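You operate a simulated robot arm through the tools that you are given. There is no shell and no other tool.

You run a simulated robot arm. Do the job below in one go: nothing can be reset, and whatever is moved stays where it is left.

JOB
Scrub both muddy cold packs and lay them in the cooler tray.
Fine: use the scrub brush and put it back. Set down upright: scrub brush. What is to be rubbed or washed off counts as gone when no trace of it is left.

It is judged by the outcome, as a careful person would: the job done as asked, and still so three seconds after it is handed in. It fails if anything else is knocked over, pushed out of place, dropped, spilled or broken.

ROBOT AND FRAMES
A 7-joint arm with a two-finger parallel gripper, fixed in place. Base frame: the origin is on the floor under the middle of its stand, x ahead of it, y to its left, z up; the work surface is at about z = 750. Units: mm, degrees, N and s.
It reaches about 1372 mm from its shoulder. Its first joint turns from -149.0 to 149.0 degrees. Payload 3.43 kg.
The tool frame sits at the grasp point between the pads (the TCP): z along the fingers, y along the line on which they close. The tips reach 30 mm beyond it. The gripper opens to 94 mm. The fingers are 28 mm wide and 10 mm thick; the gripper's body (50 by 96 mm) begins 55 mm behind the TCP.
Orientation is told as [roll, pitch, yaw] about the base's x, y, z axes, in that order, counted from this pose: with the fingers straight down and closing along the base's y, the tool's x points along the base's -x, its y along +y and its z along -z.

CONTROLS
- The arm moves only by the tool drive_tool. Its argument "series" is a list of rows, each a list of 3 entries, a list of its own where there are three numbers: the closure, from 0 (fully open) to 1 (shut), then the shift along the tool's x, y, z in mm, then the turn, a rotation vector about the tool's x, y, z in degrees. In form: [[fingers, [x, y, z], [wx, wy, wz]], ...]. A call has 1 to 20 rows; each row is the pose to reach, as a shift and turn from the pose commanded when the call began, along the tool's axes at that moment. Rows are played at 5 a second. More than 50 mm and 8.6 degrees between two rows, or a gripper value outside its range, and nothing of the call is played. A pose out of reach is approached as far as the arm can. The call stops where the force on the tool passes 40 N (or 10 N more than at its start, if that is more) or the arm is blocked; 0.2 s more then pass. The fingers move at their own pace (about 45 mm/s each) and stop on an object; they squeeze with about 35 N. The grip force told is the motor's: it shows also when the fingers shut on nothing. Time passes only in rows, and 0.2 s behind the last, so rows that repeat a pose let the fingers close. It gives the time, the measured TCP pose, the force on the tool (base axes), the opening and the grip force at its end, in the units of the frame above (readings bear some noise), with the torque about the TCP (base axes, N m) and any sound that the robot's microphone picked up.
- Cameras (640 x 400 px; columns grow to the right, rows downward): "scene" is fixed at [199.4, -500.9, 1409.5]; the picture's right is [0.18, -0.98, 0.00], its down [-0.58, -0.11, -0.81] and it looks along [0.80, 0.15, -0.59] (base axes); focal length 305 px, centre (320, 200). "wrist" rides on the gripper at [76, 14, -103] in the tool frame; the picture's right is [-0.18, 0.98, 0.00], its down [-0.75, -0.14, -0.64] and it looks along [-0.63, -0.12, 0.77] (tool axes); focal length 243 px, centre (320, 200).
- capture(camera): a new picture of that camera. It takes no simulated time.
- locate(camera, pixels): there is no depth. For up to 12 entries [column, row, z] of the newest picture of that camera ("zoom" is the newest enlarged one), the place [x, y] in the base frame at which the ray of that pixel passes the height z, good to about 3 mm, but the place of the scene camera against the robot may be out by one fixed shift of up to 25 mm in any direction. It takes no simulated time.
- zoom(camera, box): a new picture of the part [left, top, right, bottom] of that camera's present view, enlarged. It takes no simulated time.
- close_job(): hands the job in; it is judged then, once.

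Open the gripper and draw the arm clear of the work before you hand the job in, unless the task says otherwise.

The tools are called after ">>>" as a command line: name --argument value ..., lists and objects as JSON in quotes. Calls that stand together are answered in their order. drive_tool: Moves the arm, as the interface text tells. Its arguments: {"type":"object","properties":{"series":{"type":"array"}},"required":["series"]} The other tools are called the same way: capture (camera) takes a picture; locate (camera, pixels) gives the place at which the rays of pixels pass given heights; zoom (camera, box) takes an enlarged picture of a part of a camera's view; close_job () hands the job in.

At the start:

```text
time: 0.0
ee_pos: [884.9, -437.7, 1115.6]
ee_rot: [-0.1, 0.1, -0.1]
contact_force: [-0.7, -0.7, -0.7]
wrist_torque: [0.0, 0.01, -0.01]
gripper_width: 93.9
grip_force: 0.0
```

scene: 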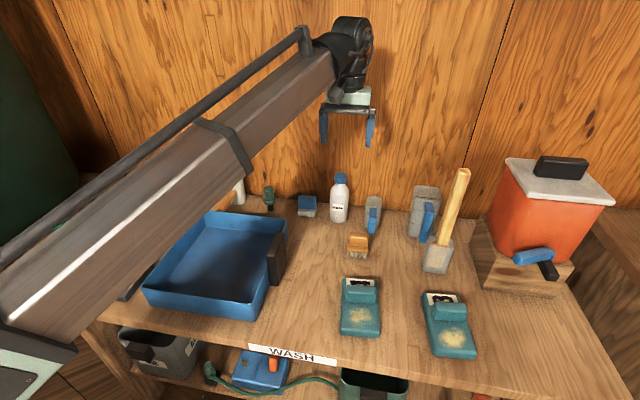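
wrist: 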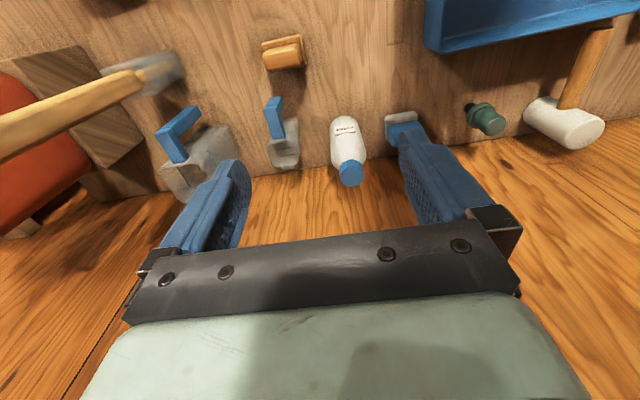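

I'll start by looking closer: the scene shows two teal packs near (360,308) and (447,325), a blue tray at (215,265), a small brown brush at (358,245). I'll zoom in on those areas.

>>> zoom --camera "scene" --box '[320, 200, 500, 370]'

>>> zoom --camera "scene" --box '[120, 160, 320, 400]'

>>> zoom --camera "wrist" --box '[0, 0, 640, 260]'

```text
2.35 times, centred on (410, 285) of scene
```

zoom: 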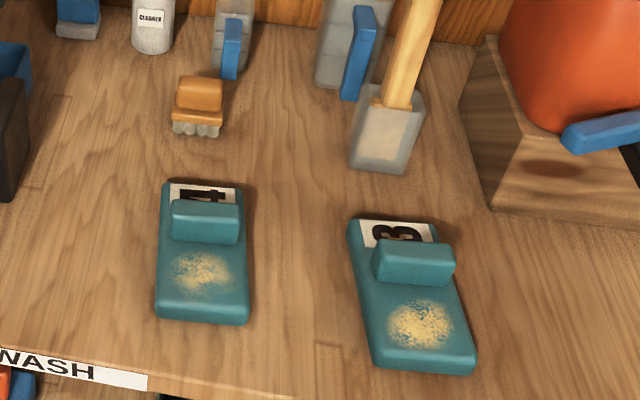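

```text
1.67 times, centred on (220, 280) of scene
```

zoom: 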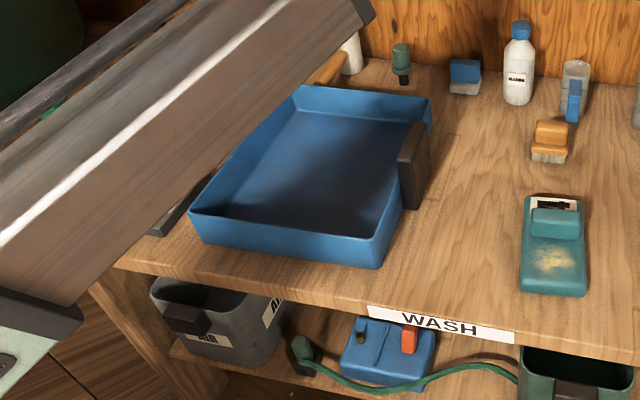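

```text
1.00 times, centred on (320, 130) of wrist (not enlarged: the box is as wide or as high as the picture)
```

zoom: 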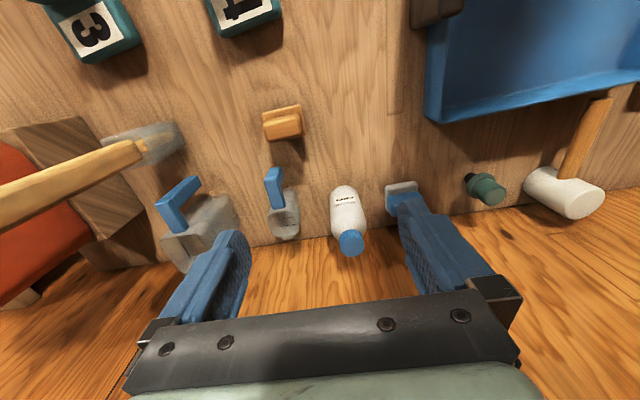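

Now I'll zoom tighter on the brush area, the row at the back, and the shelf bins to identify each thing and read labels.

>>> zoom --camera "scene" --box '[220, 160, 400, 270]'

>>> zoom --camera "scene" --box '[100, 310, 420, 400]'

>>> zoom --camera "scene" --box '[330, 260, 490, 370]'

```text
3.56 times, centred on (310, 215) of scene
```

zoom: 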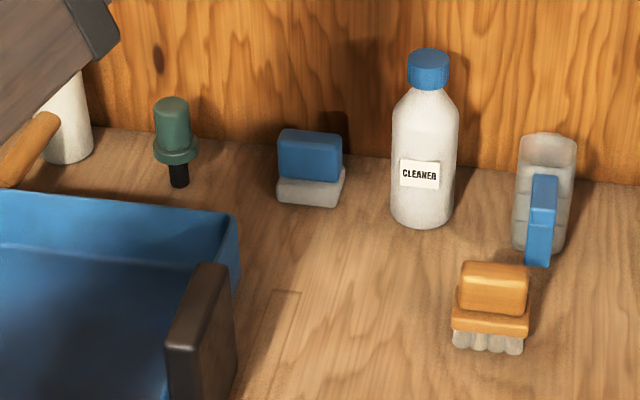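

```text
2.00 times, centred on (260, 355) of scene
```

zoom: 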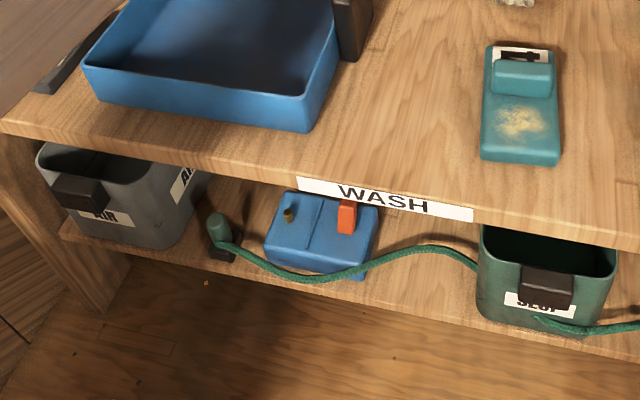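

```text
3.64 times, centred on (410, 315) of scene
```

zoom: 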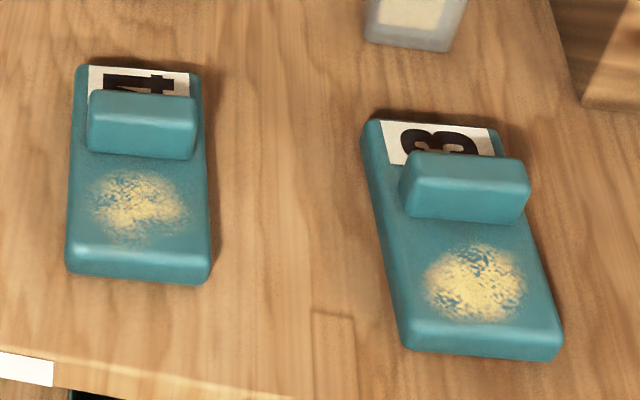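

The small tan block with white bristles at scene (358,245) is the scrub brush; packs are numbered 4 and 3, with mud on their front halves, and the blue tray is the cooler tray. I'll get coordinates of the main features from both cameras to find the scene-camera shift.

>>> capture --camera "wrist"

>>> locate --camera "scene" --pixels '[[357, 258, 750], [346, 257, 750], [368, 258, 750], [341, 334, 750], [379, 338, 750], [432, 353, 750], [476, 356, 750], [145, 301, 750], [249, 320, 750], [325, 147, 1085.6], [371, 147, 1085.6], [338, 222, 750]]'

>>> locate --camera "wrist" --pixels '[[283, 50, 790], [283, 50, 770], [345, 120, 750], [425, 50, 800], [425, 50, 750], [262, 38, 770], [300, 35, 770], [265, 70, 770], [303, 65, 770]]'

```text
taken
```

wrist: 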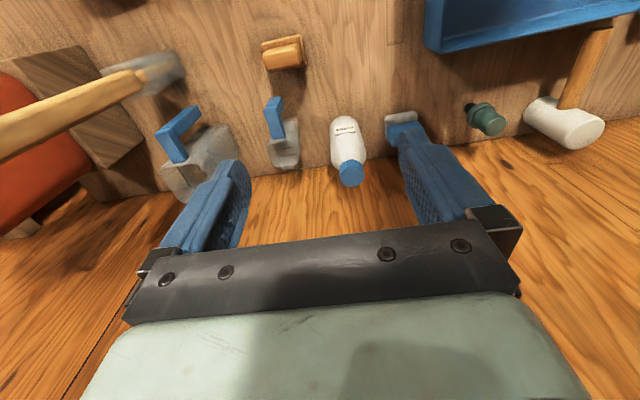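

```text
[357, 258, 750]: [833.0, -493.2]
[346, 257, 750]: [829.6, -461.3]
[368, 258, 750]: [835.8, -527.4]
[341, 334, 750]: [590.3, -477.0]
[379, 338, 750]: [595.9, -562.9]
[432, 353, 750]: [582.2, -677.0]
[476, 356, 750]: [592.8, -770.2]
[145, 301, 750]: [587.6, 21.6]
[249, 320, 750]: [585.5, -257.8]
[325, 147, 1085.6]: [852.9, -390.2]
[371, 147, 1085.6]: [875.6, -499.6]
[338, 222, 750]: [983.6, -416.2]
```

```text
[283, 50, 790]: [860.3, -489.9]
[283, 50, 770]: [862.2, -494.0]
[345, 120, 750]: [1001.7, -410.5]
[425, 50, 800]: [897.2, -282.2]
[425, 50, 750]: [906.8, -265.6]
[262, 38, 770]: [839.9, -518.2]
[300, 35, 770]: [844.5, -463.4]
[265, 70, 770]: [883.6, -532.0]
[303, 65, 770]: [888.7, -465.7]
```

The brush is around (860,-492) per the wrist camera (wrist pixel (283,50)). I'll move over it at z≈1000 for a closer look.

>>> drive_tool --series '[[0, [6, -14, 29], [0, 0, 0]], [0, [12, -28, 58], [0, 0, 0]], [0, [18, -42, 87], [0, 0, 0]], [0, [23, -54, 115], [0, 0, 0]], [0, [23, -54, 115], [0, 0, 0]]]'

>>> capture --camera "wrist"

>>> capture --camera "scene"

```text
time: 1.2
ee_pos: [861.7, -493.8, 1000.8]
ee_rot: [0.0, 0.0, -0.1]
contact_force: [-0.1, 0.3, -0.2]
wrist_torque: [0.0, 0.0, 0.04]
gripper_width: 94.0
grip_force: 0.1
```

```text
taken
```

wrist: 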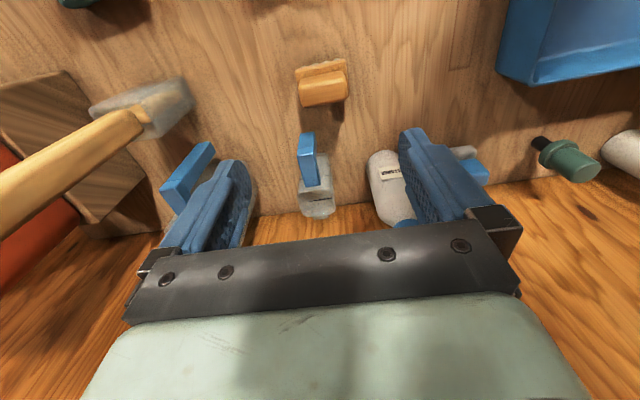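

```text
taken
```

scene: 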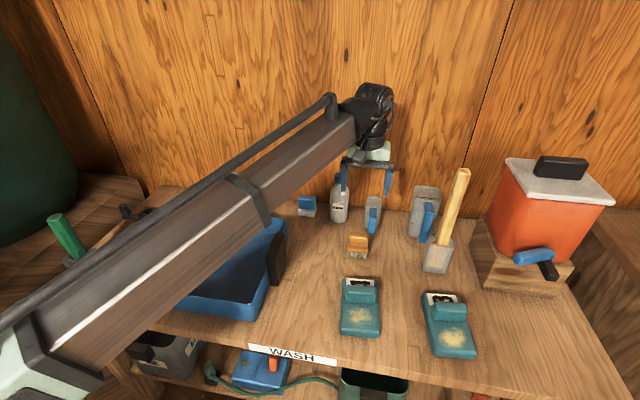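

The brush now appears at wrist (322,82), nearly straight below the TCP. I'll zoom on it for its outline.

>>> zoom --camera "wrist" --box '[260, 30, 390, 130]'

>>> zoom --camera "scene" --box '[330, 215, 390, 270]'

```text
4.00 times, centred on (325, 80) of wrist
```

zoom: 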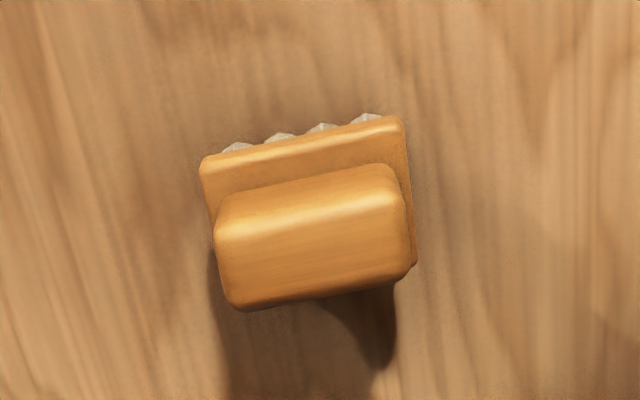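

```text
7.27 times, centred on (360, 242) of scene
```

zoom: 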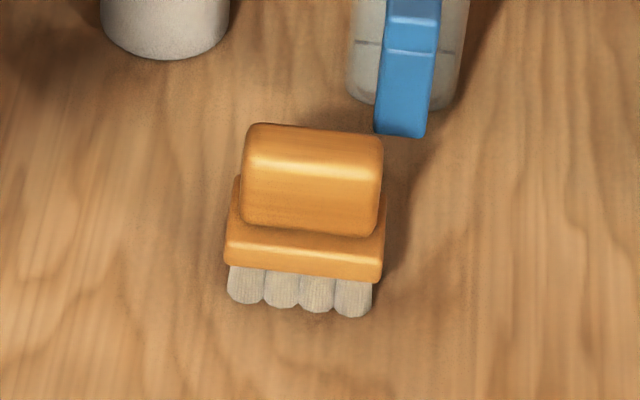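

I'll locate the brush's plate and handle corners from the wrist picture at a few candidate heights.

>>> locate --camera "wrist" --pixels '[[295.5, 70, 780], [345, 59.3, 780], [348.8, 96.3, 780], [299.5, 82, 800], [342, 72, 800], [303, 106, 800], [346, 98, 800], [303, 65, 750], [341, 58, 750]]'

>>> zoom --camera "scene" --box '[320, 130, 420, 210]'

```text
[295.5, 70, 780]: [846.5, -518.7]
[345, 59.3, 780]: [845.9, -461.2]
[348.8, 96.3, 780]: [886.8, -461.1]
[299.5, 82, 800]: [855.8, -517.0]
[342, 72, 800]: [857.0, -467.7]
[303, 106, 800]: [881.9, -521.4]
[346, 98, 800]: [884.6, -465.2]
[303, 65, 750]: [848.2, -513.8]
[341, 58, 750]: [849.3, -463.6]
```

```text
5.00 times, centred on (370, 170) of scene
```

zoom: 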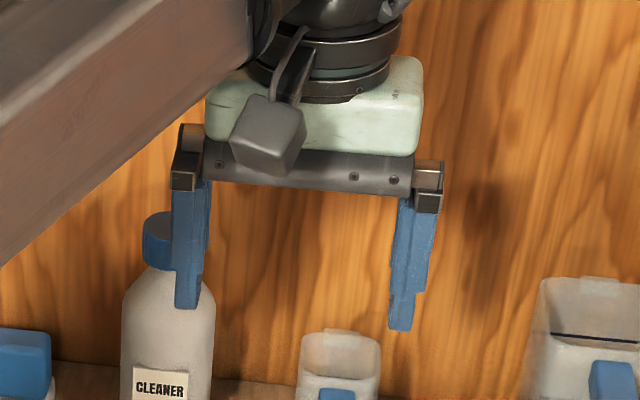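

The brush's long side lies along base y (plate about 58 x 41 mm, centre ≈ (866,-490)), handle on top. I'll lower to TCP z≈885 above it and look again to get heights.

>>> drive_tool --series '[[0, [-2, 2, 40], [0, 0, 0]], [0, [-4, 4, 80], [0, 0, 0]], [0, [-4, 4, 115], [0, 0, 0]], [0, [-4, 4, 115], [0, 0, 0]]]'

>>> capture --camera "wrist"

>>> zoom --camera "scene" --box '[310, 170, 430, 270]'

```text
time: 2.2
ee_pos: [866.1, -490.5, 883.9]
ee_rot: [-0.1, 0.0, 0.0]
contact_force: [0.3, 0.8, 0.2]
wrist_torque: [-0.03, -0.03, -0.01]
gripper_width: 94.0
grip_force: 0.0
```

```text
taken
```

wrist: 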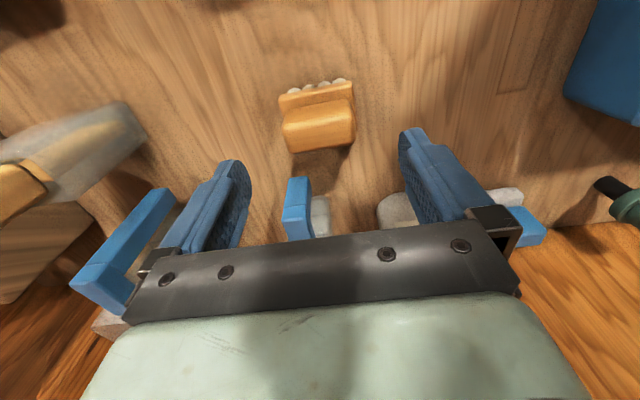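

```text
4.00 times, centred on (370, 220) of scene
```

zoom: 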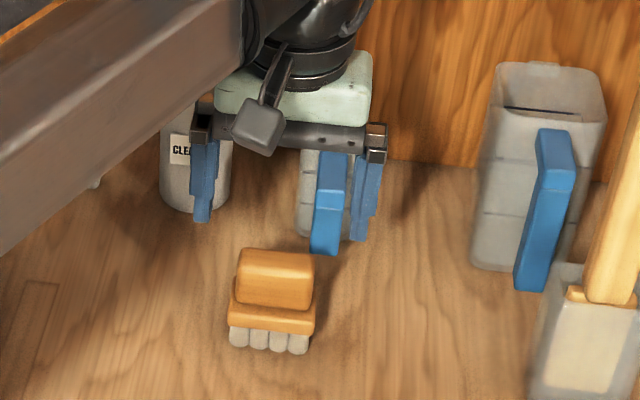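

Brush sits at wrist (318,115); I'll zoom there for exact corners and check how near the small jug with blue handle (wrist (300,205)) is.

>>> zoom --camera "wrist" --box '[258, 65, 386, 165]'

>>> locate --camera "wrist" --pixels '[[288, 180, 840], [310, 178, 840], [283, 235, 840], [288, 180, 820], [310, 178, 820]]'

```text
4.00 times, centred on (322, 115) of wrist
```

zoom: 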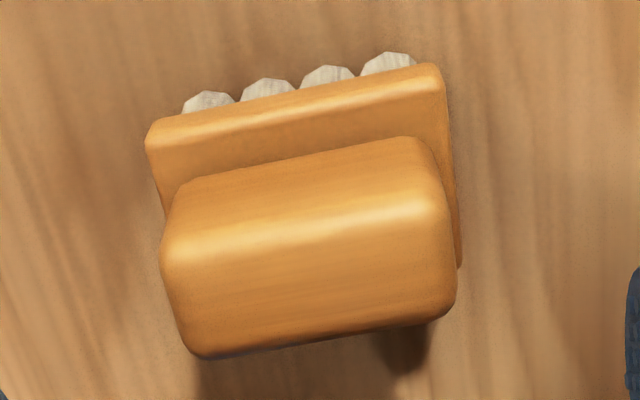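

```text
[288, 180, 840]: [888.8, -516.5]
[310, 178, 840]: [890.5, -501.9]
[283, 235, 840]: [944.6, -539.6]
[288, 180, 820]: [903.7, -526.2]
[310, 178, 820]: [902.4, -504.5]
```

I'll locate handle and plate corners in this closer view (via zoom pixels) at candidate heights, to compare with the higher view and fix the heights.

>>> locate --camera "zoom" --pixels '[[150, 130, 780], [440, 66, 780], [460, 262, 780], [150, 130, 790], [440, 66, 790], [165, 240, 810], [445, 205, 810], [195, 355, 810], [450, 305, 810], [182, 110, 750], [410, 55, 750], [320, 240, 815]]'

>>> locate --camera "scene" --pixels '[[372, 217.5, 830], [372, 233, 765], [358, 258, 750], [347.5, 250, 780], [349, 234, 815], [369.5, 236, 815]]'

```text
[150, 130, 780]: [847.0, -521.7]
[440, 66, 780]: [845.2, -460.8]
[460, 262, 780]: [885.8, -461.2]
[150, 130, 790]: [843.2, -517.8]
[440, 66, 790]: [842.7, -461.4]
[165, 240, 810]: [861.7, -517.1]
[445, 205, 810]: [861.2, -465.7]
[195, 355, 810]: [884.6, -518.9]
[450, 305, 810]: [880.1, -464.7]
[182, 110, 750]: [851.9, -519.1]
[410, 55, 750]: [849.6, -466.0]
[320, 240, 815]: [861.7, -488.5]
```

```text
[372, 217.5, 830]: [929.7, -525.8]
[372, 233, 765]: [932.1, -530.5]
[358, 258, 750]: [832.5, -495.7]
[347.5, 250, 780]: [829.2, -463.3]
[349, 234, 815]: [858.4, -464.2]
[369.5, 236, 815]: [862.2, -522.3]
```

Plate top is ≈ z 782, handle top ≈ 818, centre (866,-491). I'll descend to TCP z≈819 so the tips stay just above the plate, then close on the handle.

>>> drive_tool --series '[[0, [0, -0.5, 25], [0, 0, 0]], [0, [0, -0.5, 50], [0, 0, 0]], [0, [0, -0.5, 65], [0, 0, 0]], [0, [0, -0.5, 65], [0, 0, 0]]]'

>>> capture --camera "wrist"

>>> zoom --camera "scene" --box '[320, 180, 420, 270]'

```text
time: 3.2
ee_pos: [866.8, -491.8, 820.0]
ee_rot: [-0.1, 0.0, 0.1]
contact_force: [-0.2, 0.5, -0.2]
wrist_torque: [0.0, 0.01, -0.03]
gripper_width: 94.0
grip_force: 0.0
```

```text
taken
```

wrist: 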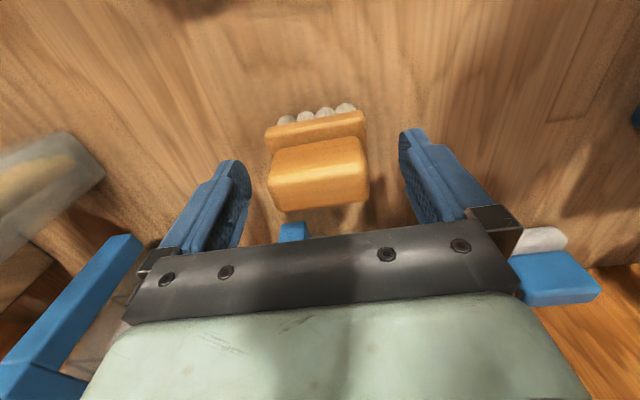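

```text
4.44 times, centred on (370, 225) of scene
```

zoom: 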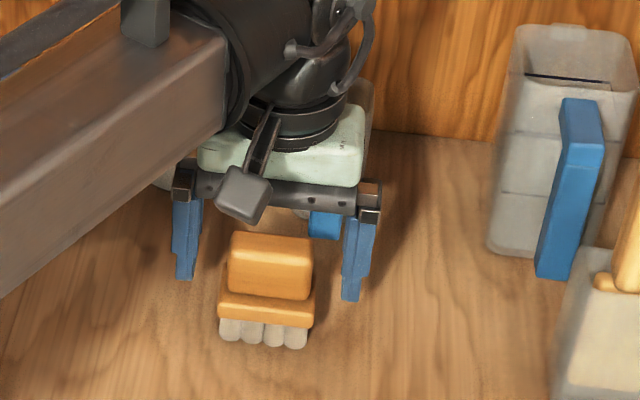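

Fingers straddle the handle (handle edges at wrist columns 268–370, fingers at ~245 and ~402), no contact. Closing the gripper now.

>>> drive_tool --series '[[1, [0, 0, 0], [0, 0, 0]], [1, [0, 0, 0], [0, 0, 0]], [1, [0, 0, 0], [0, 0, 0]], [1, [0, 0, 0], [0, 0, 0]], [1, [0, 0, 0], [0, 0, 0]], [1, [0, 0, 0], [0, 0, 0]]]'

>>> capture --camera "wrist"

```text
time: 4.6
ee_pos: [866.0, -491.4, 818.8]
ee_rot: [-0.1, 0.0, -0.1]
contact_force: [-0.4, -0.5, 1.3]
wrist_torque: [-0.03, -0.04, -0.02]
gripper_width: 57.8
grip_force: 35.0
```

```text
taken
```

wrist: 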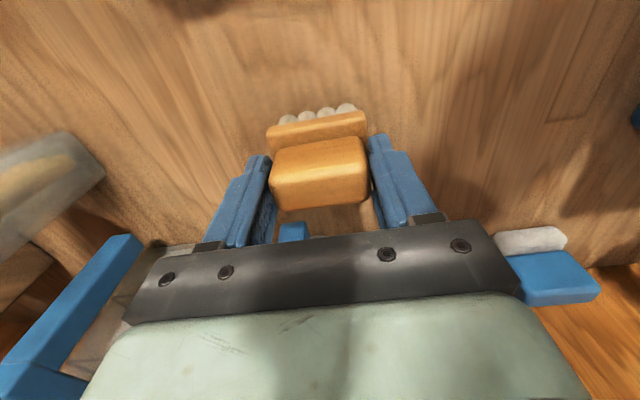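

Grip holds at 57.8 mm with 35 N. I'll lift the brush straight up and carry it back over the front of the bench to view pack 4.

>>> drive_tool --series '[[1, [0, 0, -20], [0, 0, 0]], [1, [0, 0, -60], [0, 0, 0]], [1, [0, 0, -100], [0, 0, 0]], [1, [0, 0, -140], [0, 0, 0]], [1, [45, -3, -155], [0, 0, 0]], [1, [90, -7, -170], [0, 0, 0]], [1, [135, -11, -180], [0, 0, 0]], [1, [180, -15, -180], [0, 0, 0]], [1, [225, -20, -180], [0, 0, 0]], [1, [270, -28, -180], [0, 0, 0]], [1, [270, -28, -180], [0, 0, 0]]]'

>>> capture --camera "wrist"

>>> capture --camera "scene"

```text
time: 7.0
ee_pos: [597.0, -516.3, 999.4]
ee_rot: [0.0, -0.1, 0.1]
contact_force: [-0.4, 0.4, -1.3]
wrist_torque: [0.01, -0.02, 0.01]
gripper_width: 57.7
grip_force: 34.7
```

```text
taken
```

wrist: 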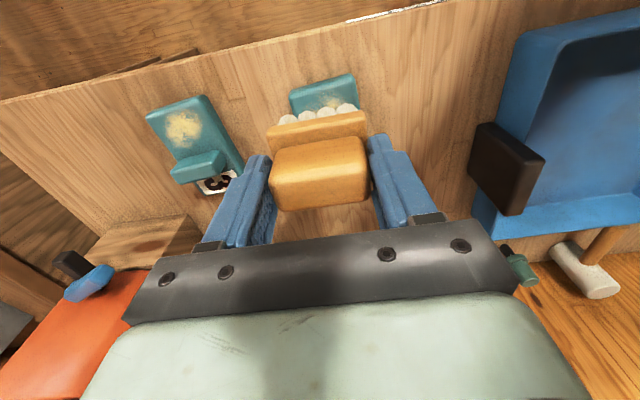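

```text
taken
```

scene: 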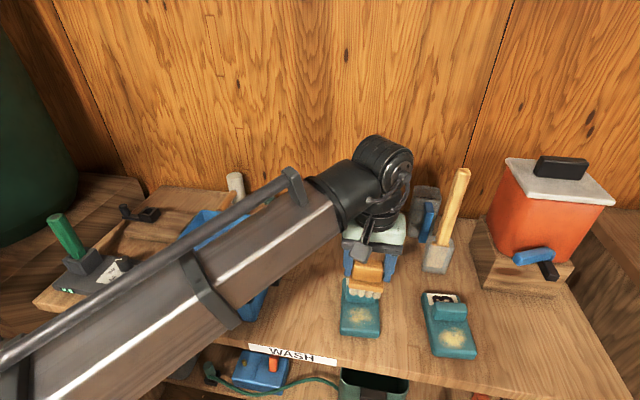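

Pack 3 is clear at wrist (195,140); pack 4 is half-hidden by the brush at (325,92). I'll zoom on pack 3 for corners, then locate.

>>> zoom --camera "wrist" --box '[130, 80, 260, 200]'

>>> locate --camera "wrist" --pixels '[[320, 200, 750], [147, 115, 770], [207, 97, 770], [185, 125, 775]]'

```text
3.33 times, centred on (195, 140) of wrist
```

zoom: 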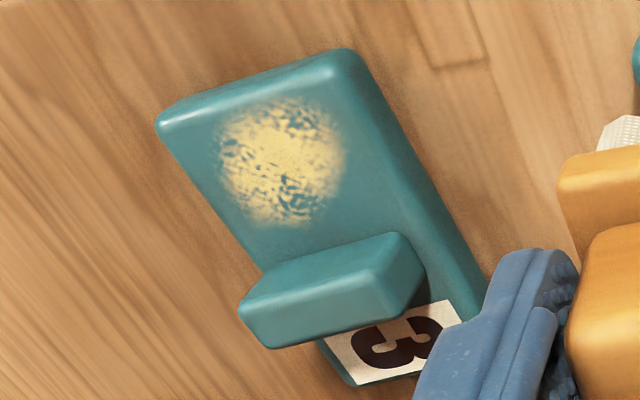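

```text
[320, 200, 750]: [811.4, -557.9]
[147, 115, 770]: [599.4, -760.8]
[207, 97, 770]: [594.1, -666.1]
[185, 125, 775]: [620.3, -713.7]
```

I'll locate pack 3's corners, its ridge and the mud outline from this zoom.

>>> locate --camera "zoom" --pixels '[[158, 118, 775], [340, 52, 775], [262, 268, 775], [485, 290, 760], [218, 165, 775], [346, 150, 775], [280, 97, 775], [285, 228, 775], [242, 300, 800], [398, 235, 800], [272, 347, 800], [422, 275, 800]]'

>>> locate --camera "scene" --pixels '[[432, 353, 750], [476, 356, 750], [432, 345, 775], [475, 348, 775], [454, 340, 775], [341, 334, 750], [379, 338, 750], [341, 326, 775], [379, 330, 775], [360, 316, 775]]'

```text
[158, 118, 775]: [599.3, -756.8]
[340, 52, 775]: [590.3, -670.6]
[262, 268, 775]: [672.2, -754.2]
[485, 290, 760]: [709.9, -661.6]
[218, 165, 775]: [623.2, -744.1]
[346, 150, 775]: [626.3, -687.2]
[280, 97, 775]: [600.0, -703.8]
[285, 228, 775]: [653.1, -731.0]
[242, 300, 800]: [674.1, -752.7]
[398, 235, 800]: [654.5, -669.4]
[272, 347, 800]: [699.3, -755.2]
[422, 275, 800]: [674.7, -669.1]
```

```text
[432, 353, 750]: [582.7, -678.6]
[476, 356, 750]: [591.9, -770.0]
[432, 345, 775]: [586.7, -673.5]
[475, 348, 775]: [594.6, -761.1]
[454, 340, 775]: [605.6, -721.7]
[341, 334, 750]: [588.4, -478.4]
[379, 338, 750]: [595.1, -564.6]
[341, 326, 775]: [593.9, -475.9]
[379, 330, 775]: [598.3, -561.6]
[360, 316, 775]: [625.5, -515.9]
```

Pack 3's mud is centred near (626,-716), and the scene camera reads about (+17,+2) mm low. I'll shift forward over pack 4 so its mud shows above the brush in the wrist view.

>>> drive_tool --series '[[1, [-40, 0, 10], [0, 0, 0]], [1, [-80, 0, 20], [0, 0, 0]], [1, [-90, 0, 30], [0, 0, 0]], [1, [-90, 0, 30], [0, 0, 0]]]'

>>> capture --camera "wrist"

>>> zoom --camera "wrist" --box '[250, 0, 410, 120]'

```text
time: 8.0
ee_pos: [686.2, -518.2, 968.5]
ee_rot: [-0.1, 0.0, 0.1]
contact_force: [-0.3, 0.6, -1.3]
wrist_torque: [-0.03, -0.04, 0.01]
gripper_width: 57.6
grip_force: 35.5
```

```text
taken
```

wrist: 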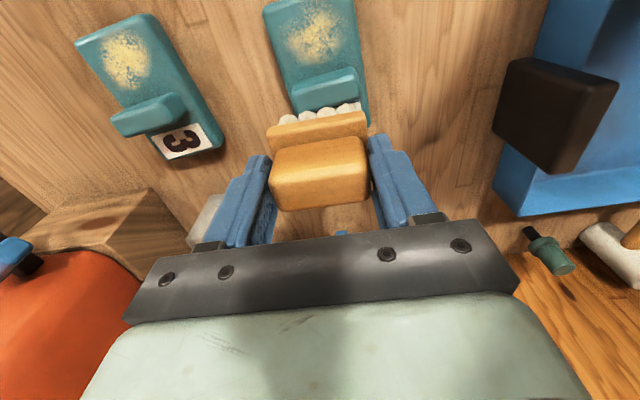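

```text
3.33 times, centred on (330, 60) of wrist
```

zoom: 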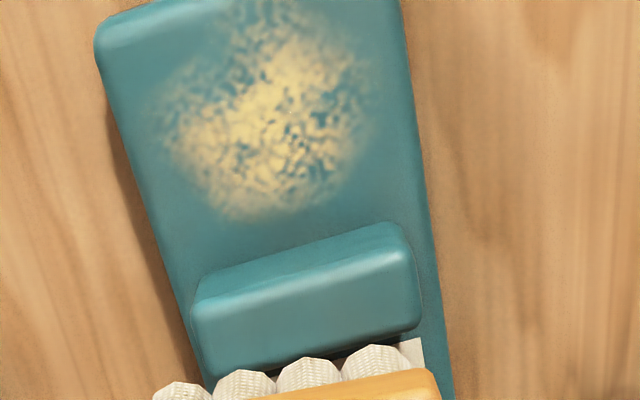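

Pack 4 and pack 3 are both visible now (wrist (316,35) and (125,58)). I'll locate the mud outlines and ridges.

>>> locate --camera "zoom" --pixels '[[95, 35, 775], [402, 5, 775], [145, 130, 775], [375, 80, 775], [270, 5, 775], [260, 222, 775], [195, 285, 775], [400, 222, 775], [195, 315, 800], [415, 250, 800], [270, 110, 775]]'

>>> zoom --camera "wrist" --box '[50, -20, 250, 180]'

```text
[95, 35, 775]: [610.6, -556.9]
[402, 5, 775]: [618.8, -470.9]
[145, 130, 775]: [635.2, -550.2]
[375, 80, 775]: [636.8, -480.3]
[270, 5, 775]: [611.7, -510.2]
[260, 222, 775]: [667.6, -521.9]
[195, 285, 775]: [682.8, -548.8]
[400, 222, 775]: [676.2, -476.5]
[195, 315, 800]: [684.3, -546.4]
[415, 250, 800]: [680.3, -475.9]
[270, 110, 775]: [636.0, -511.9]
```

```text
refused: -20 is not a number from 0 to 400
```

Mud on pack 4 spans x 608–668, y -550 to -480; ridge front at x≈678. I'll bring the brush over (636,-513) and lower to TCP z≈856, just above expected contact (~844).

>>> drive_tool --series '[[1, [25, 2, 25], [0, 0, 0]], [1, [50, 4, 60], [0, 0, 0]], [1, [50, 4, 95], [0, 0, 0]], [1, [50, 4, 112], [0, 0, 0]], [1, [50, 4, 112], [0, 0, 0]]]'

>>> zoom --camera "scene" --box '[310, 230, 430, 350]'

```text
time: 9.2
ee_pos: [635.5, -514.1, 859.0]
ee_rot: [-0.1, 0.0, 0.0]
contact_force: [-0.8, 0.6, -0.8]
wrist_torque: [-0.01, 0.02, 0.04]
gripper_width: 57.7
grip_force: 34.7
```

```text
3.33 times, centred on (370, 290) of scene
```

zoom: 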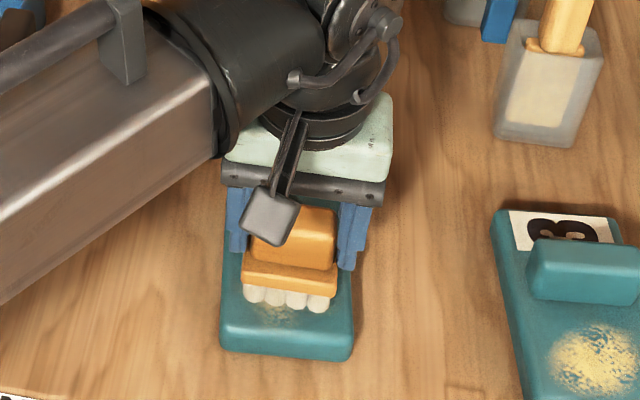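

Brush hangs just above the mud, no contact yet (force ≈ -1 N, the brush's weight). I'll step down in small increments to find contact.

>>> drive_tool --series '[[1, [0, 0, 3], [0, 0, 0]], [1, [0, 0, 6], [0, 0, 0]], [1, [0, 0, 8], [0, 0, 0]], [1, [0, 0, 10], [0, 0, 0]]]'

```text
time: 10.2
ee_pos: [635.7, -512.6, 849.6]
ee_rot: [-0.1, 0.0, 0.0]
contact_force: [-1.3, -0.3, 16.9]
wrist_torque: [0.11, 0.11, -0.01]
gripper_width: 57.8
grip_force: 34.6
```

Contact: 17 N at TCP z≈849.6, so the pack top is about z 780. I'll ease off 1 mm and do gentle strokes along x, then check.

>>> drive_tool --series '[[1, [0, 0, -0.7], [0, 0, 0]], [1, [9, 0, -0.7], [0, 0, 0]], [1, [18, 0, -0.7], [0, 0, 0]], [1, [9, 0, -0.7], [0, 0, 0]], [1, [0, 0, -0.7], [0, 0, 0]], [1, [-8, 0, -0.7], [0, 0, 0]], [1, [-16, 0, -0.7], [0, 0, 0]], [1, [-8, 0, -0.7], [0, 0, 0]], [1, [0, 0, -0.7], [0, 0, 0]]]'

>>> zoom --camera "scene" --box '[310, 230, 430, 350]'

```text
time: 12.2
ee_pos: [636.8, -512.3, 849.0]
ee_rot: [-0.1, -0.3, -0.1]
contact_force: [11.2, 0.1, 26.3]
wrist_torque: [0.0, -0.57, 0.0]
gripper_width: 57.7
grip_force: 34.9
```

```text
3.33 times, centred on (370, 290) of scene
```

zoom: 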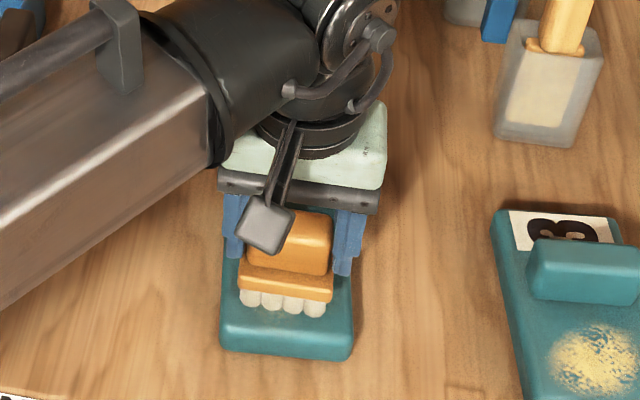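

Front part of mud already looks cleaned and the pack hasn't slid; force crept to 26 N, so I'll ease off another 1 mm and stroke with y offsets to cover both sides.

>>> drive_tool --series '[[1, [0, 0, -1.2], [0, 0, 0]], [1, [0, 8, -1.2], [0, 0, 0]], [1, [0, 16, -1.2], [0, 0, 0]], [1, [10, 16, -1.2], [0, 0, 0]], [1, [20, 16, -1.2], [0, 0, 0]], [1, [8, 16, -1.2], [0, 0, 0]], [1, [-6, 16, -1.2], [0, 0, 0]], [1, [-17, 16, -1.2], [0, 0, 0]], [1, [-17, 8, -1.2], [0, 0, 0]], [1, [-17, -4, -1.2], [0, 0, 0]], [1, [-17, -18, -1.2], [0, 0, 0]], [1, [-6, -18, -1.2], [0, 0, 0]], [1, [8, -18, -1.2], [0, 0, 0]], [1, [20, -18, -1.2], [0, 0, 0]], [1, [20, -4, -1.2], [0, 0, 0]], [1, [20, 8, -1.2], [0, 0, 0]], [1, [8, 4, -1.2], [0, 0, 0]], [1, [0, 0, -1.2], [0, 0, 0]]]'

>>> zoom --camera "scene" --box '[310, 230, 430, 350]'

```text
time: 16.0
ee_pos: [636.8, -511.7, 849.8]
ee_rot: [-0.2, -0.1, 0.0]
contact_force: [0.3, -0.5, -1.5]
wrist_torque: [0.04, 0.02, 0.01]
gripper_width: 57.7
grip_force: 35.1
```

```text
3.33 times, centred on (370, 290) of scene
```

zoom: 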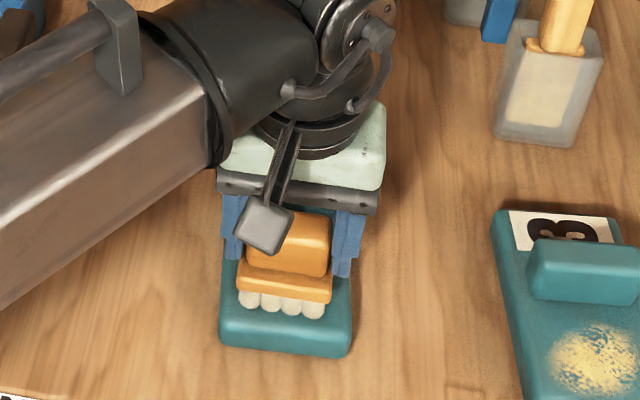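

No contact now at z≈849.8. I'll lift and move back to the viewing pose to inspect the mud on pack 4.

>>> drive_tool --series '[[1, [0, 0, -30], [0, 0, 0]], [1, [0, 0, -60], [0, 0, 0]], [1, [-25, 0, -90], [0, 0, 0]], [1, [-50, 0, -120], [0, 0, 0]], [1, [-50, 0, -120], [0, 0, 0]]]'

>>> zoom --camera "wrist" --box '[250, 0, 410, 120]'

>>> capture --camera "wrist"

```text
time: 17.2
ee_pos: [687.3, -513.4, 971.6]
ee_rot: [0.0, -0.1, 0.0]
contact_force: [0.4, -0.1, -1.0]
wrist_torque: [-0.01, 0.02, 0.01]
gripper_width: 57.5
grip_force: 35.5
```

```text
3.33 times, centred on (330, 60) of wrist
```

zoom: 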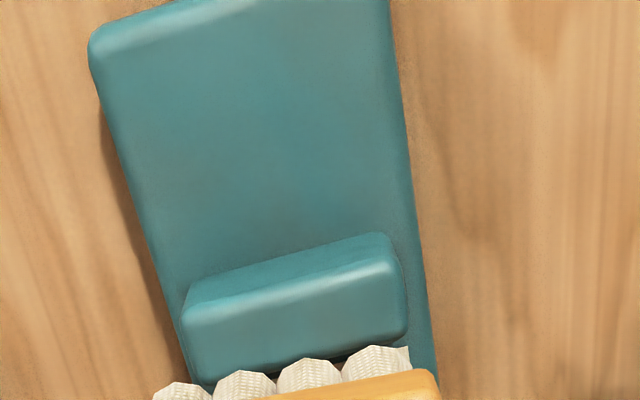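

```text
taken
```

wrist: 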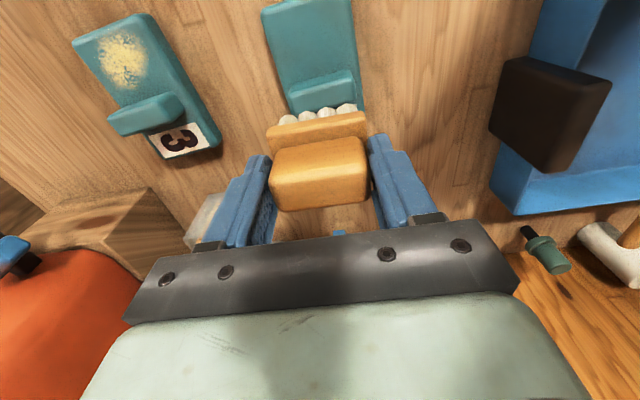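

Pack 4 looks clean in the wrist view. I'll zoom further to make sure no faint traces remain, including from the scene camera's angle.

>>> zoom --camera "wrist" --box '[260, 0, 370, 80]'

>>> zoom --camera "scene" --box '[320, 270, 400, 345]'

```text
5.00 times, centred on (315, 40) of wrist
```

zoom: 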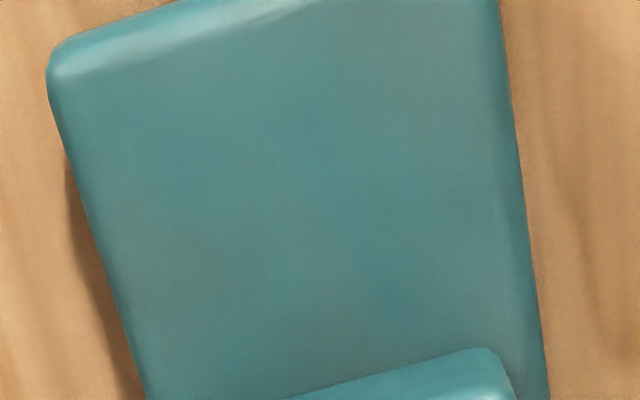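

```text
5.33 times, centred on (360, 308) of scene
```

zoom: 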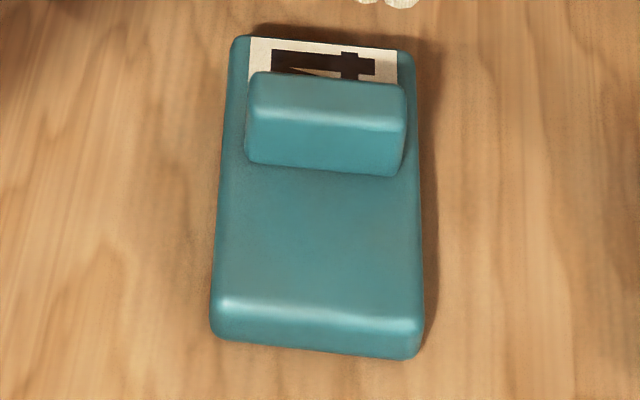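

The surface still seems slightly greyish in the middle compared to the ridge, so I'll do a second full raster pass at a firmer height to be safe.

>>> drive_tool --series '[[1, [25, 0, 40], [0, 0, 0]], [1, [50, 0, 80], [0, 0, 0]], [1, [50, 0, 115], [0, 0, 0]], [1, [50, 0, 119], [0, 0, 0]], [1, [50, 0, 121.2], [0, 0, 0]]]'

```text
time: 18.4
ee_pos: [635.9, -512.6, 849.6]
ee_rot: [-0.1, -0.1, -0.1]
contact_force: [0.4, 1.0, 23.5]
wrist_torque: [0.24, 0.08, -0.01]
gripper_width: 57.6
grip_force: 34.9
```

Contact at 23.5 N; I'll raster with a slight 0.4 mm relief.

>>> drive_tool --series '[[1, [0, 8, -0.4], [0, 0, 0]], [1, [0, 16, -0.4], [0, 0, 0]], [1, [10, 16, -0.4], [0, 0, 0]], [1, [20, 16, -0.4], [0, 0, 0]], [1, [8, 16, -0.4], [0, 0, 0]], [1, [-6, 16, -0.4], [0, 0, 0]], [1, [-17, 16, -0.4], [0, 0, 0]], [1, [-17, 6, -0.4], [0, 0, 0]], [1, [-6, 2, -0.4], [0, 0, 0]], [1, [8, 0, -0.4], [0, 0, 0]], [1, [20, 0, -0.4], [0, 0, 0]], [1, [8, -4, -0.4], [0, 0, 0]], [1, [-6, -10, -0.4], [0, 0, 0]], [1, [-17, -18, -0.4], [0, 0, 0]], [1, [-6, -18, -0.4], [0, 0, 0]], [1, [8, -18, -0.4], [0, 0, 0]], [1, [20, -18, -0.4], [0, 0, 0]], [1, [10, -10, -0.4], [0, 0, 0]], [1, [0, 0, -0.4], [0, 0, 0]]]'

>>> zoom --camera "scene" --box '[310, 230, 430, 350]'

```text
time: 22.4
ee_pos: [636.2, -513.0, 847.6]
ee_rot: [-0.1, 0.1, 0.0]
contact_force: [-1.6, -0.9, 3.2]
wrist_torque: [-0.01, 0.11, 0.07]
gripper_width: 57.6
grip_force: 35.1
```

```text
3.33 times, centred on (370, 290) of scene
```

zoom: 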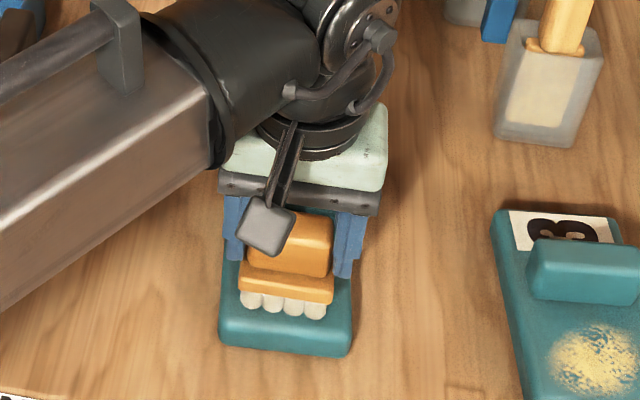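

Pass finished with light contact (3 N). Lifting to inspect again.

>>> drive_tool --series '[[1, [0, 0, -30], [0, 0, 0]], [1, [0, 0, -60], [0, 0, 0]], [1, [-25, 0, -90], [0, 0, 0]], [1, [-50, 0, -120], [0, 0, 0]], [1, [-50, 0, -120], [0, 0, 0]]]'

>>> zoom --camera "wrist" --box '[260, 0, 370, 80]'

>>> zoom --camera "scene" --box '[320, 270, 400, 345]'

>>> capture --camera "wrist"

```text
time: 23.6
ee_pos: [685.3, -513.0, 967.6]
ee_rot: [0.0, 0.1, 0.0]
contact_force: [0.2, 0.2, -0.6]
wrist_torque: [0.0, 0.0, 0.01]
gripper_width: 57.5
grip_force: 35.2
```

```text
5.00 times, centred on (315, 40) of wrist
```

zoom: 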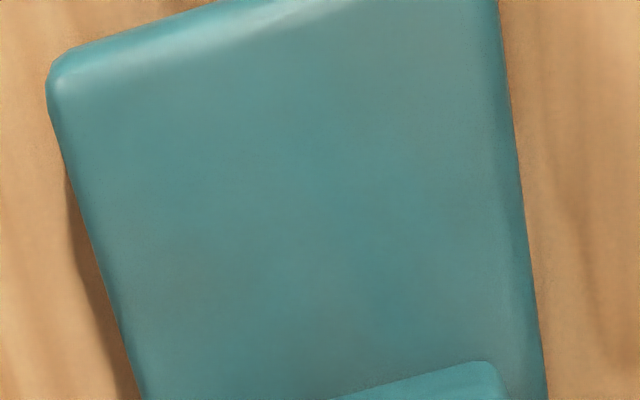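

```text
5.33 times, centred on (360, 308) of scene
```

zoom: 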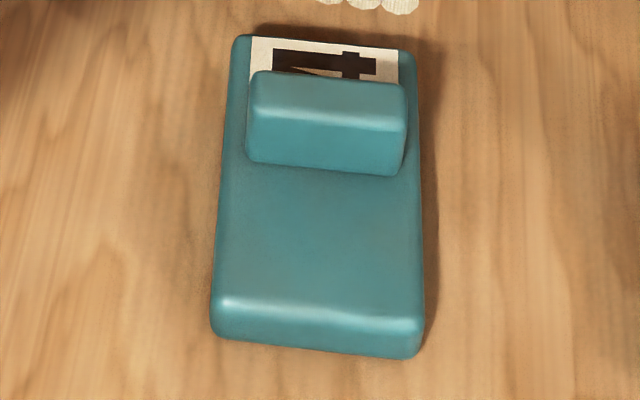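

```text
taken
```

wrist: 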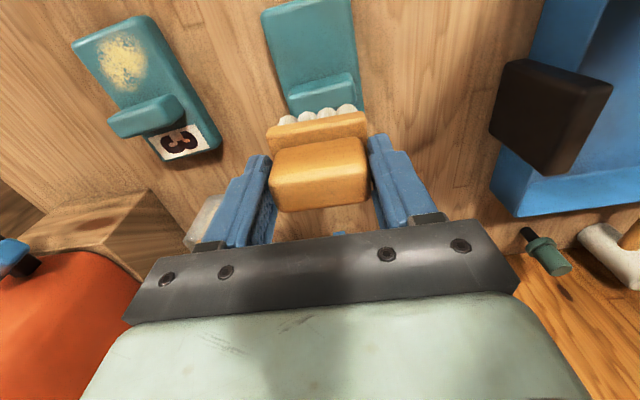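

Pack 4 now looks evenly teal. Next is pack 3 at wrist (125,60): I'll zoom on it to get its yaw and mud outline.

>>> zoom --camera "wrist" --box '[60, 0, 230, 170]'

```text
2.35 times, centred on (145, 85) of wrist
```

zoom: 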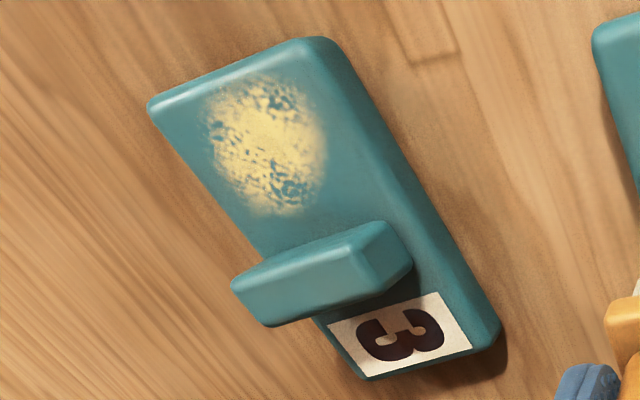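

I'll locate label corners, top-face corners, ridge and mud outline for pack 3 at the measured top height z≈780.

>>> locate --camera "zoom" --pixels '[[328, 325, 780], [440, 293, 780], [472, 348, 780], [363, 378, 780], [152, 103, 780], [305, 42, 780], [262, 250, 780], [210, 135, 780], [328, 140, 780], [265, 72, 780], [270, 215, 780], [268, 145, 780]]'

>>> locate --camera "zoom" --pixels '[[233, 283, 805], [370, 225, 805], [268, 325, 805], [410, 262, 805]]'

```text
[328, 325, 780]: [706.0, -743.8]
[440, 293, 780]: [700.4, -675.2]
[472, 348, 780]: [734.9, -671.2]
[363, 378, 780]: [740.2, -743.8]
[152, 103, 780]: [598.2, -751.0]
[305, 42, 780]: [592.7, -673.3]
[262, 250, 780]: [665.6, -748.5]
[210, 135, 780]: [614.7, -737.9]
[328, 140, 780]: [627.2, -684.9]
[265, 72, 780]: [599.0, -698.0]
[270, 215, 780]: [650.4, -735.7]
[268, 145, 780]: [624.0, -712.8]
```

```text
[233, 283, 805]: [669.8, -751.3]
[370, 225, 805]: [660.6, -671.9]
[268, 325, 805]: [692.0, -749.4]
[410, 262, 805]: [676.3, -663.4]
```

Pack 3: yaw ≈ 4°, mud x 599–651, y -738 to -685, ridge front at x≈662–670. I'll carry the brush over (626,-712) at height, then lower to just above contact.

>>> drive_tool --series '[[1, [12, -40, 0], [0, 0, 0]], [1, [24, -80, 5], [0, 0, 0]], [1, [36, -120, 15], [0, 0, 0]], [1, [48, -160, 30], [0, 0, 0]], [1, [60, -199.5, 60], [0, 0, 0]], [1, [60, -199.5, 95], [0, 0, 0]], [1, [60, -199.5, 114], [0, 0, 0]], [1, [60, -199.5, 114], [0, 0, 0]]]'

>>> zoom --camera "scene" --box '[390, 240, 520, 370]'

```text
refused: row 5 steps farther than a row can; nothing moved
```

```text
3.08 times, centred on (455, 305) of scene
```

zoom: 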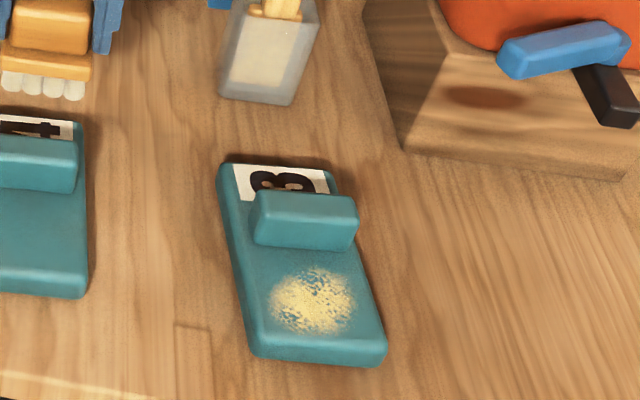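

The move was refused because one row combined too large a step (over 50 mm). I'll use smaller rows along the same path.

>>> drive_tool --series '[[1, [12, -40, 0], [0, 0, 0]], [1, [24, -80, 5], [0, 0, 0]], [1, [36, -120, 10], [0, 0, 0]], [1, [48, -160, 15], [0, 0, 0]], [1, [60, -199.5, 25], [0, 0, 0]], [1, [60, -199.5, 60], [0, 0, 0]], [1, [60, -199.5, 95], [0, 0, 0]], [1, [60, -199.5, 114], [0, 0, 0]], [1, [60, -199.5, 114], [0, 0, 0]]]'

>>> zoom --camera "scene" --box '[390, 240, 520, 370]'

```text
time: 25.6
ee_pos: [626.8, -712.8, 857.8]
ee_rot: [-0.1, 0.0, 0.0]
contact_force: [-0.3, -0.4, -0.9]
wrist_torque: [0.01, -0.02, -0.01]
gripper_width: 57.6
grip_force: 35.1
```

```text
3.08 times, centred on (455, 305) of scene
```

zoom: 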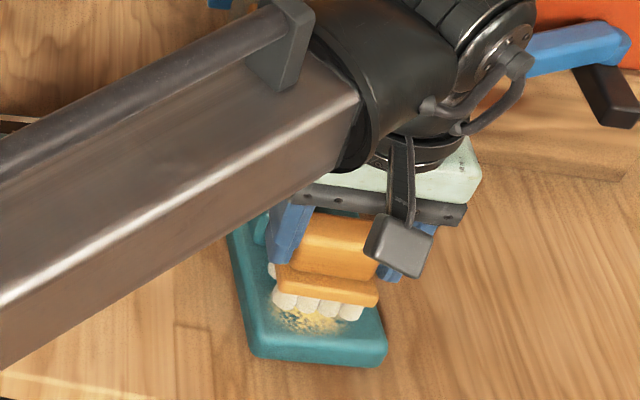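

Brush is directly above pack 3's mud with no contact. Stepping down to contact.

>>> drive_tool --series '[[1, [0, 0, 2.5], [0, 0, 0]], [1, [0, 0, 4.5], [0, 0, 0]], [1, [0, 0, 6], [0, 0, 0]], [1, [0, 0, 6], [0, 0, 0]]]'

```text
time: 26.6
ee_pos: [625.3, -711.8, 849.9]
ee_rot: [-0.2, 0.1, 0.0]
contact_force: [-0.2, 0.0, -0.8]
wrist_torque: [-0.01, 0.02, 0.03]
gripper_width: 57.6
grip_force: 34.9
```

No contact at z≈849.9 yet; stepping down another ~1.5 mm.

>>> drive_tool --series '[[1, [0, 0, 0.5], [0, 0, 0]], [1, [0, 0, 1.0], [0, 0, 0]], [1, [0, 0, 1.5], [0, 0, 0]]]'

```text
time: 27.4
ee_pos: [626.5, -712.0, 850.2]
ee_rot: [-0.1, -0.1, 0.0]
contact_force: [0.5, -1.6, 9.5]
wrist_torque: [0.05, -0.01, 0.01]
gripper_width: 57.7
grip_force: 35.2
```

Contact at 9.5 N. Now a raster over pack 3's mud, staying below x≈638 to keep the plate clear of the ridge.

>>> drive_tool --series '[[1, [7, 0, 0.2], [0, 0, 0]], [1, [14, 0, 0.2], [0, 0, 0]], [1, [7, 4, 0.2], [0, 0, 0]], [1, [-3, 8, 0.2], [0, 0, 0]], [1, [-11, 10, 0.2], [0, 0, 0]], [1, [-3, 10, 0.2], [0, 0, 0]], [1, [7, 10, 0.2], [0, 0, 0]], [1, [15, 10, 0.2], [0, 0, 0]], [1, [15, 0, 0.2], [0, 0, 0]], [1, [7, 0, 0.2], [0, 0, 0]], [1, [-3, 0, 0.2], [0, 0, 0]], [1, [-11, 0, 0.2], [0, 0, 0]], [1, [-11, -10, 0.2], [0, 0, 0]], [1, [-3, -10, 0.2], [0, 0, 0]], [1, [7, -10, 0.2], [0, 0, 0]], [1, [15, -10, 0.2], [0, 0, 0]], [1, [7, -5, 0.2], [0, 0, 0]], [1, [0, 0, 0.2], [0, 0, 0]]]'

>>> zoom --camera "scene" --box '[390, 240, 520, 370]'

```text
time: 31.2
ee_pos: [624.0, -712.4, 848.6]
ee_rot: [-0.2, 0.1, -0.1]
contact_force: [-6.9, -4.3, 19.9]
wrist_torque: [-0.27, 0.43, -0.05]
gripper_width: 57.8
grip_force: 35.1
```

```text
3.08 times, centred on (455, 305) of scene
```

zoom: 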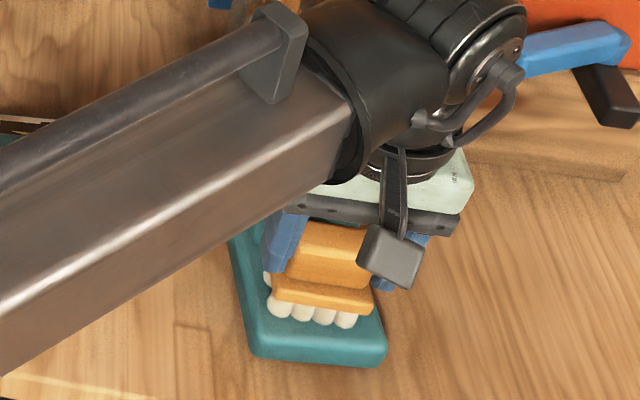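

Good pressure (20 N) and the visible front mud is gone. I'll run a second raster pass over the same area before inspecting.

>>> drive_tool --series '[[1, [7, 3, -0.2], [0, 0, 0]], [1, [15, 6, -0.2], [0, 0, 0]], [1, [15, 13, -0.2], [0, 0, 0]], [1, [5, 13, -0.2], [0, 0, 0]], [1, [-4, 13, -0.2], [0, 0, 0]], [1, [-12, 12, -0.2], [0, 0, 0]], [1, [-12, 3, -0.2], [0, 0, 0]], [1, [-2, 3, -0.2], [0, 0, 0]], [1, [8, 3, -0.2], [0, 0, 0]], [1, [15, 3, -0.2], [0, 0, 0]], [1, [15, -6, -0.2], [0, 0, 0]], [1, [5, -6, -0.2], [0, 0, 0]], [1, [-5, -6, -0.2], [0, 0, 0]], [1, [-12, -6, -0.2], [0, 0, 0]], [1, [-12, -13, -0.2], [0, 0, 0]], [1, [-2, -13, -0.2], [0, 0, 0]], [1, [8, -13, -0.2], [0, 0, 0]], [1, [15, -10, -0.2], [0, 0, 0]], [1, [7, -5, -0.2], [0, 0, 0]], [1, [0, 0, -0.2], [0, 0, 0]]]'

```text
time: 35.4
ee_pos: [624.1, -711.5, 847.5]
ee_rot: [0.0, 0.0, 0.0]
contact_force: [-4.7, -2.4, 11.8]
wrist_torque: [-0.17, 0.26, 0.01]
gripper_width: 57.7
grip_force: 35.0
```

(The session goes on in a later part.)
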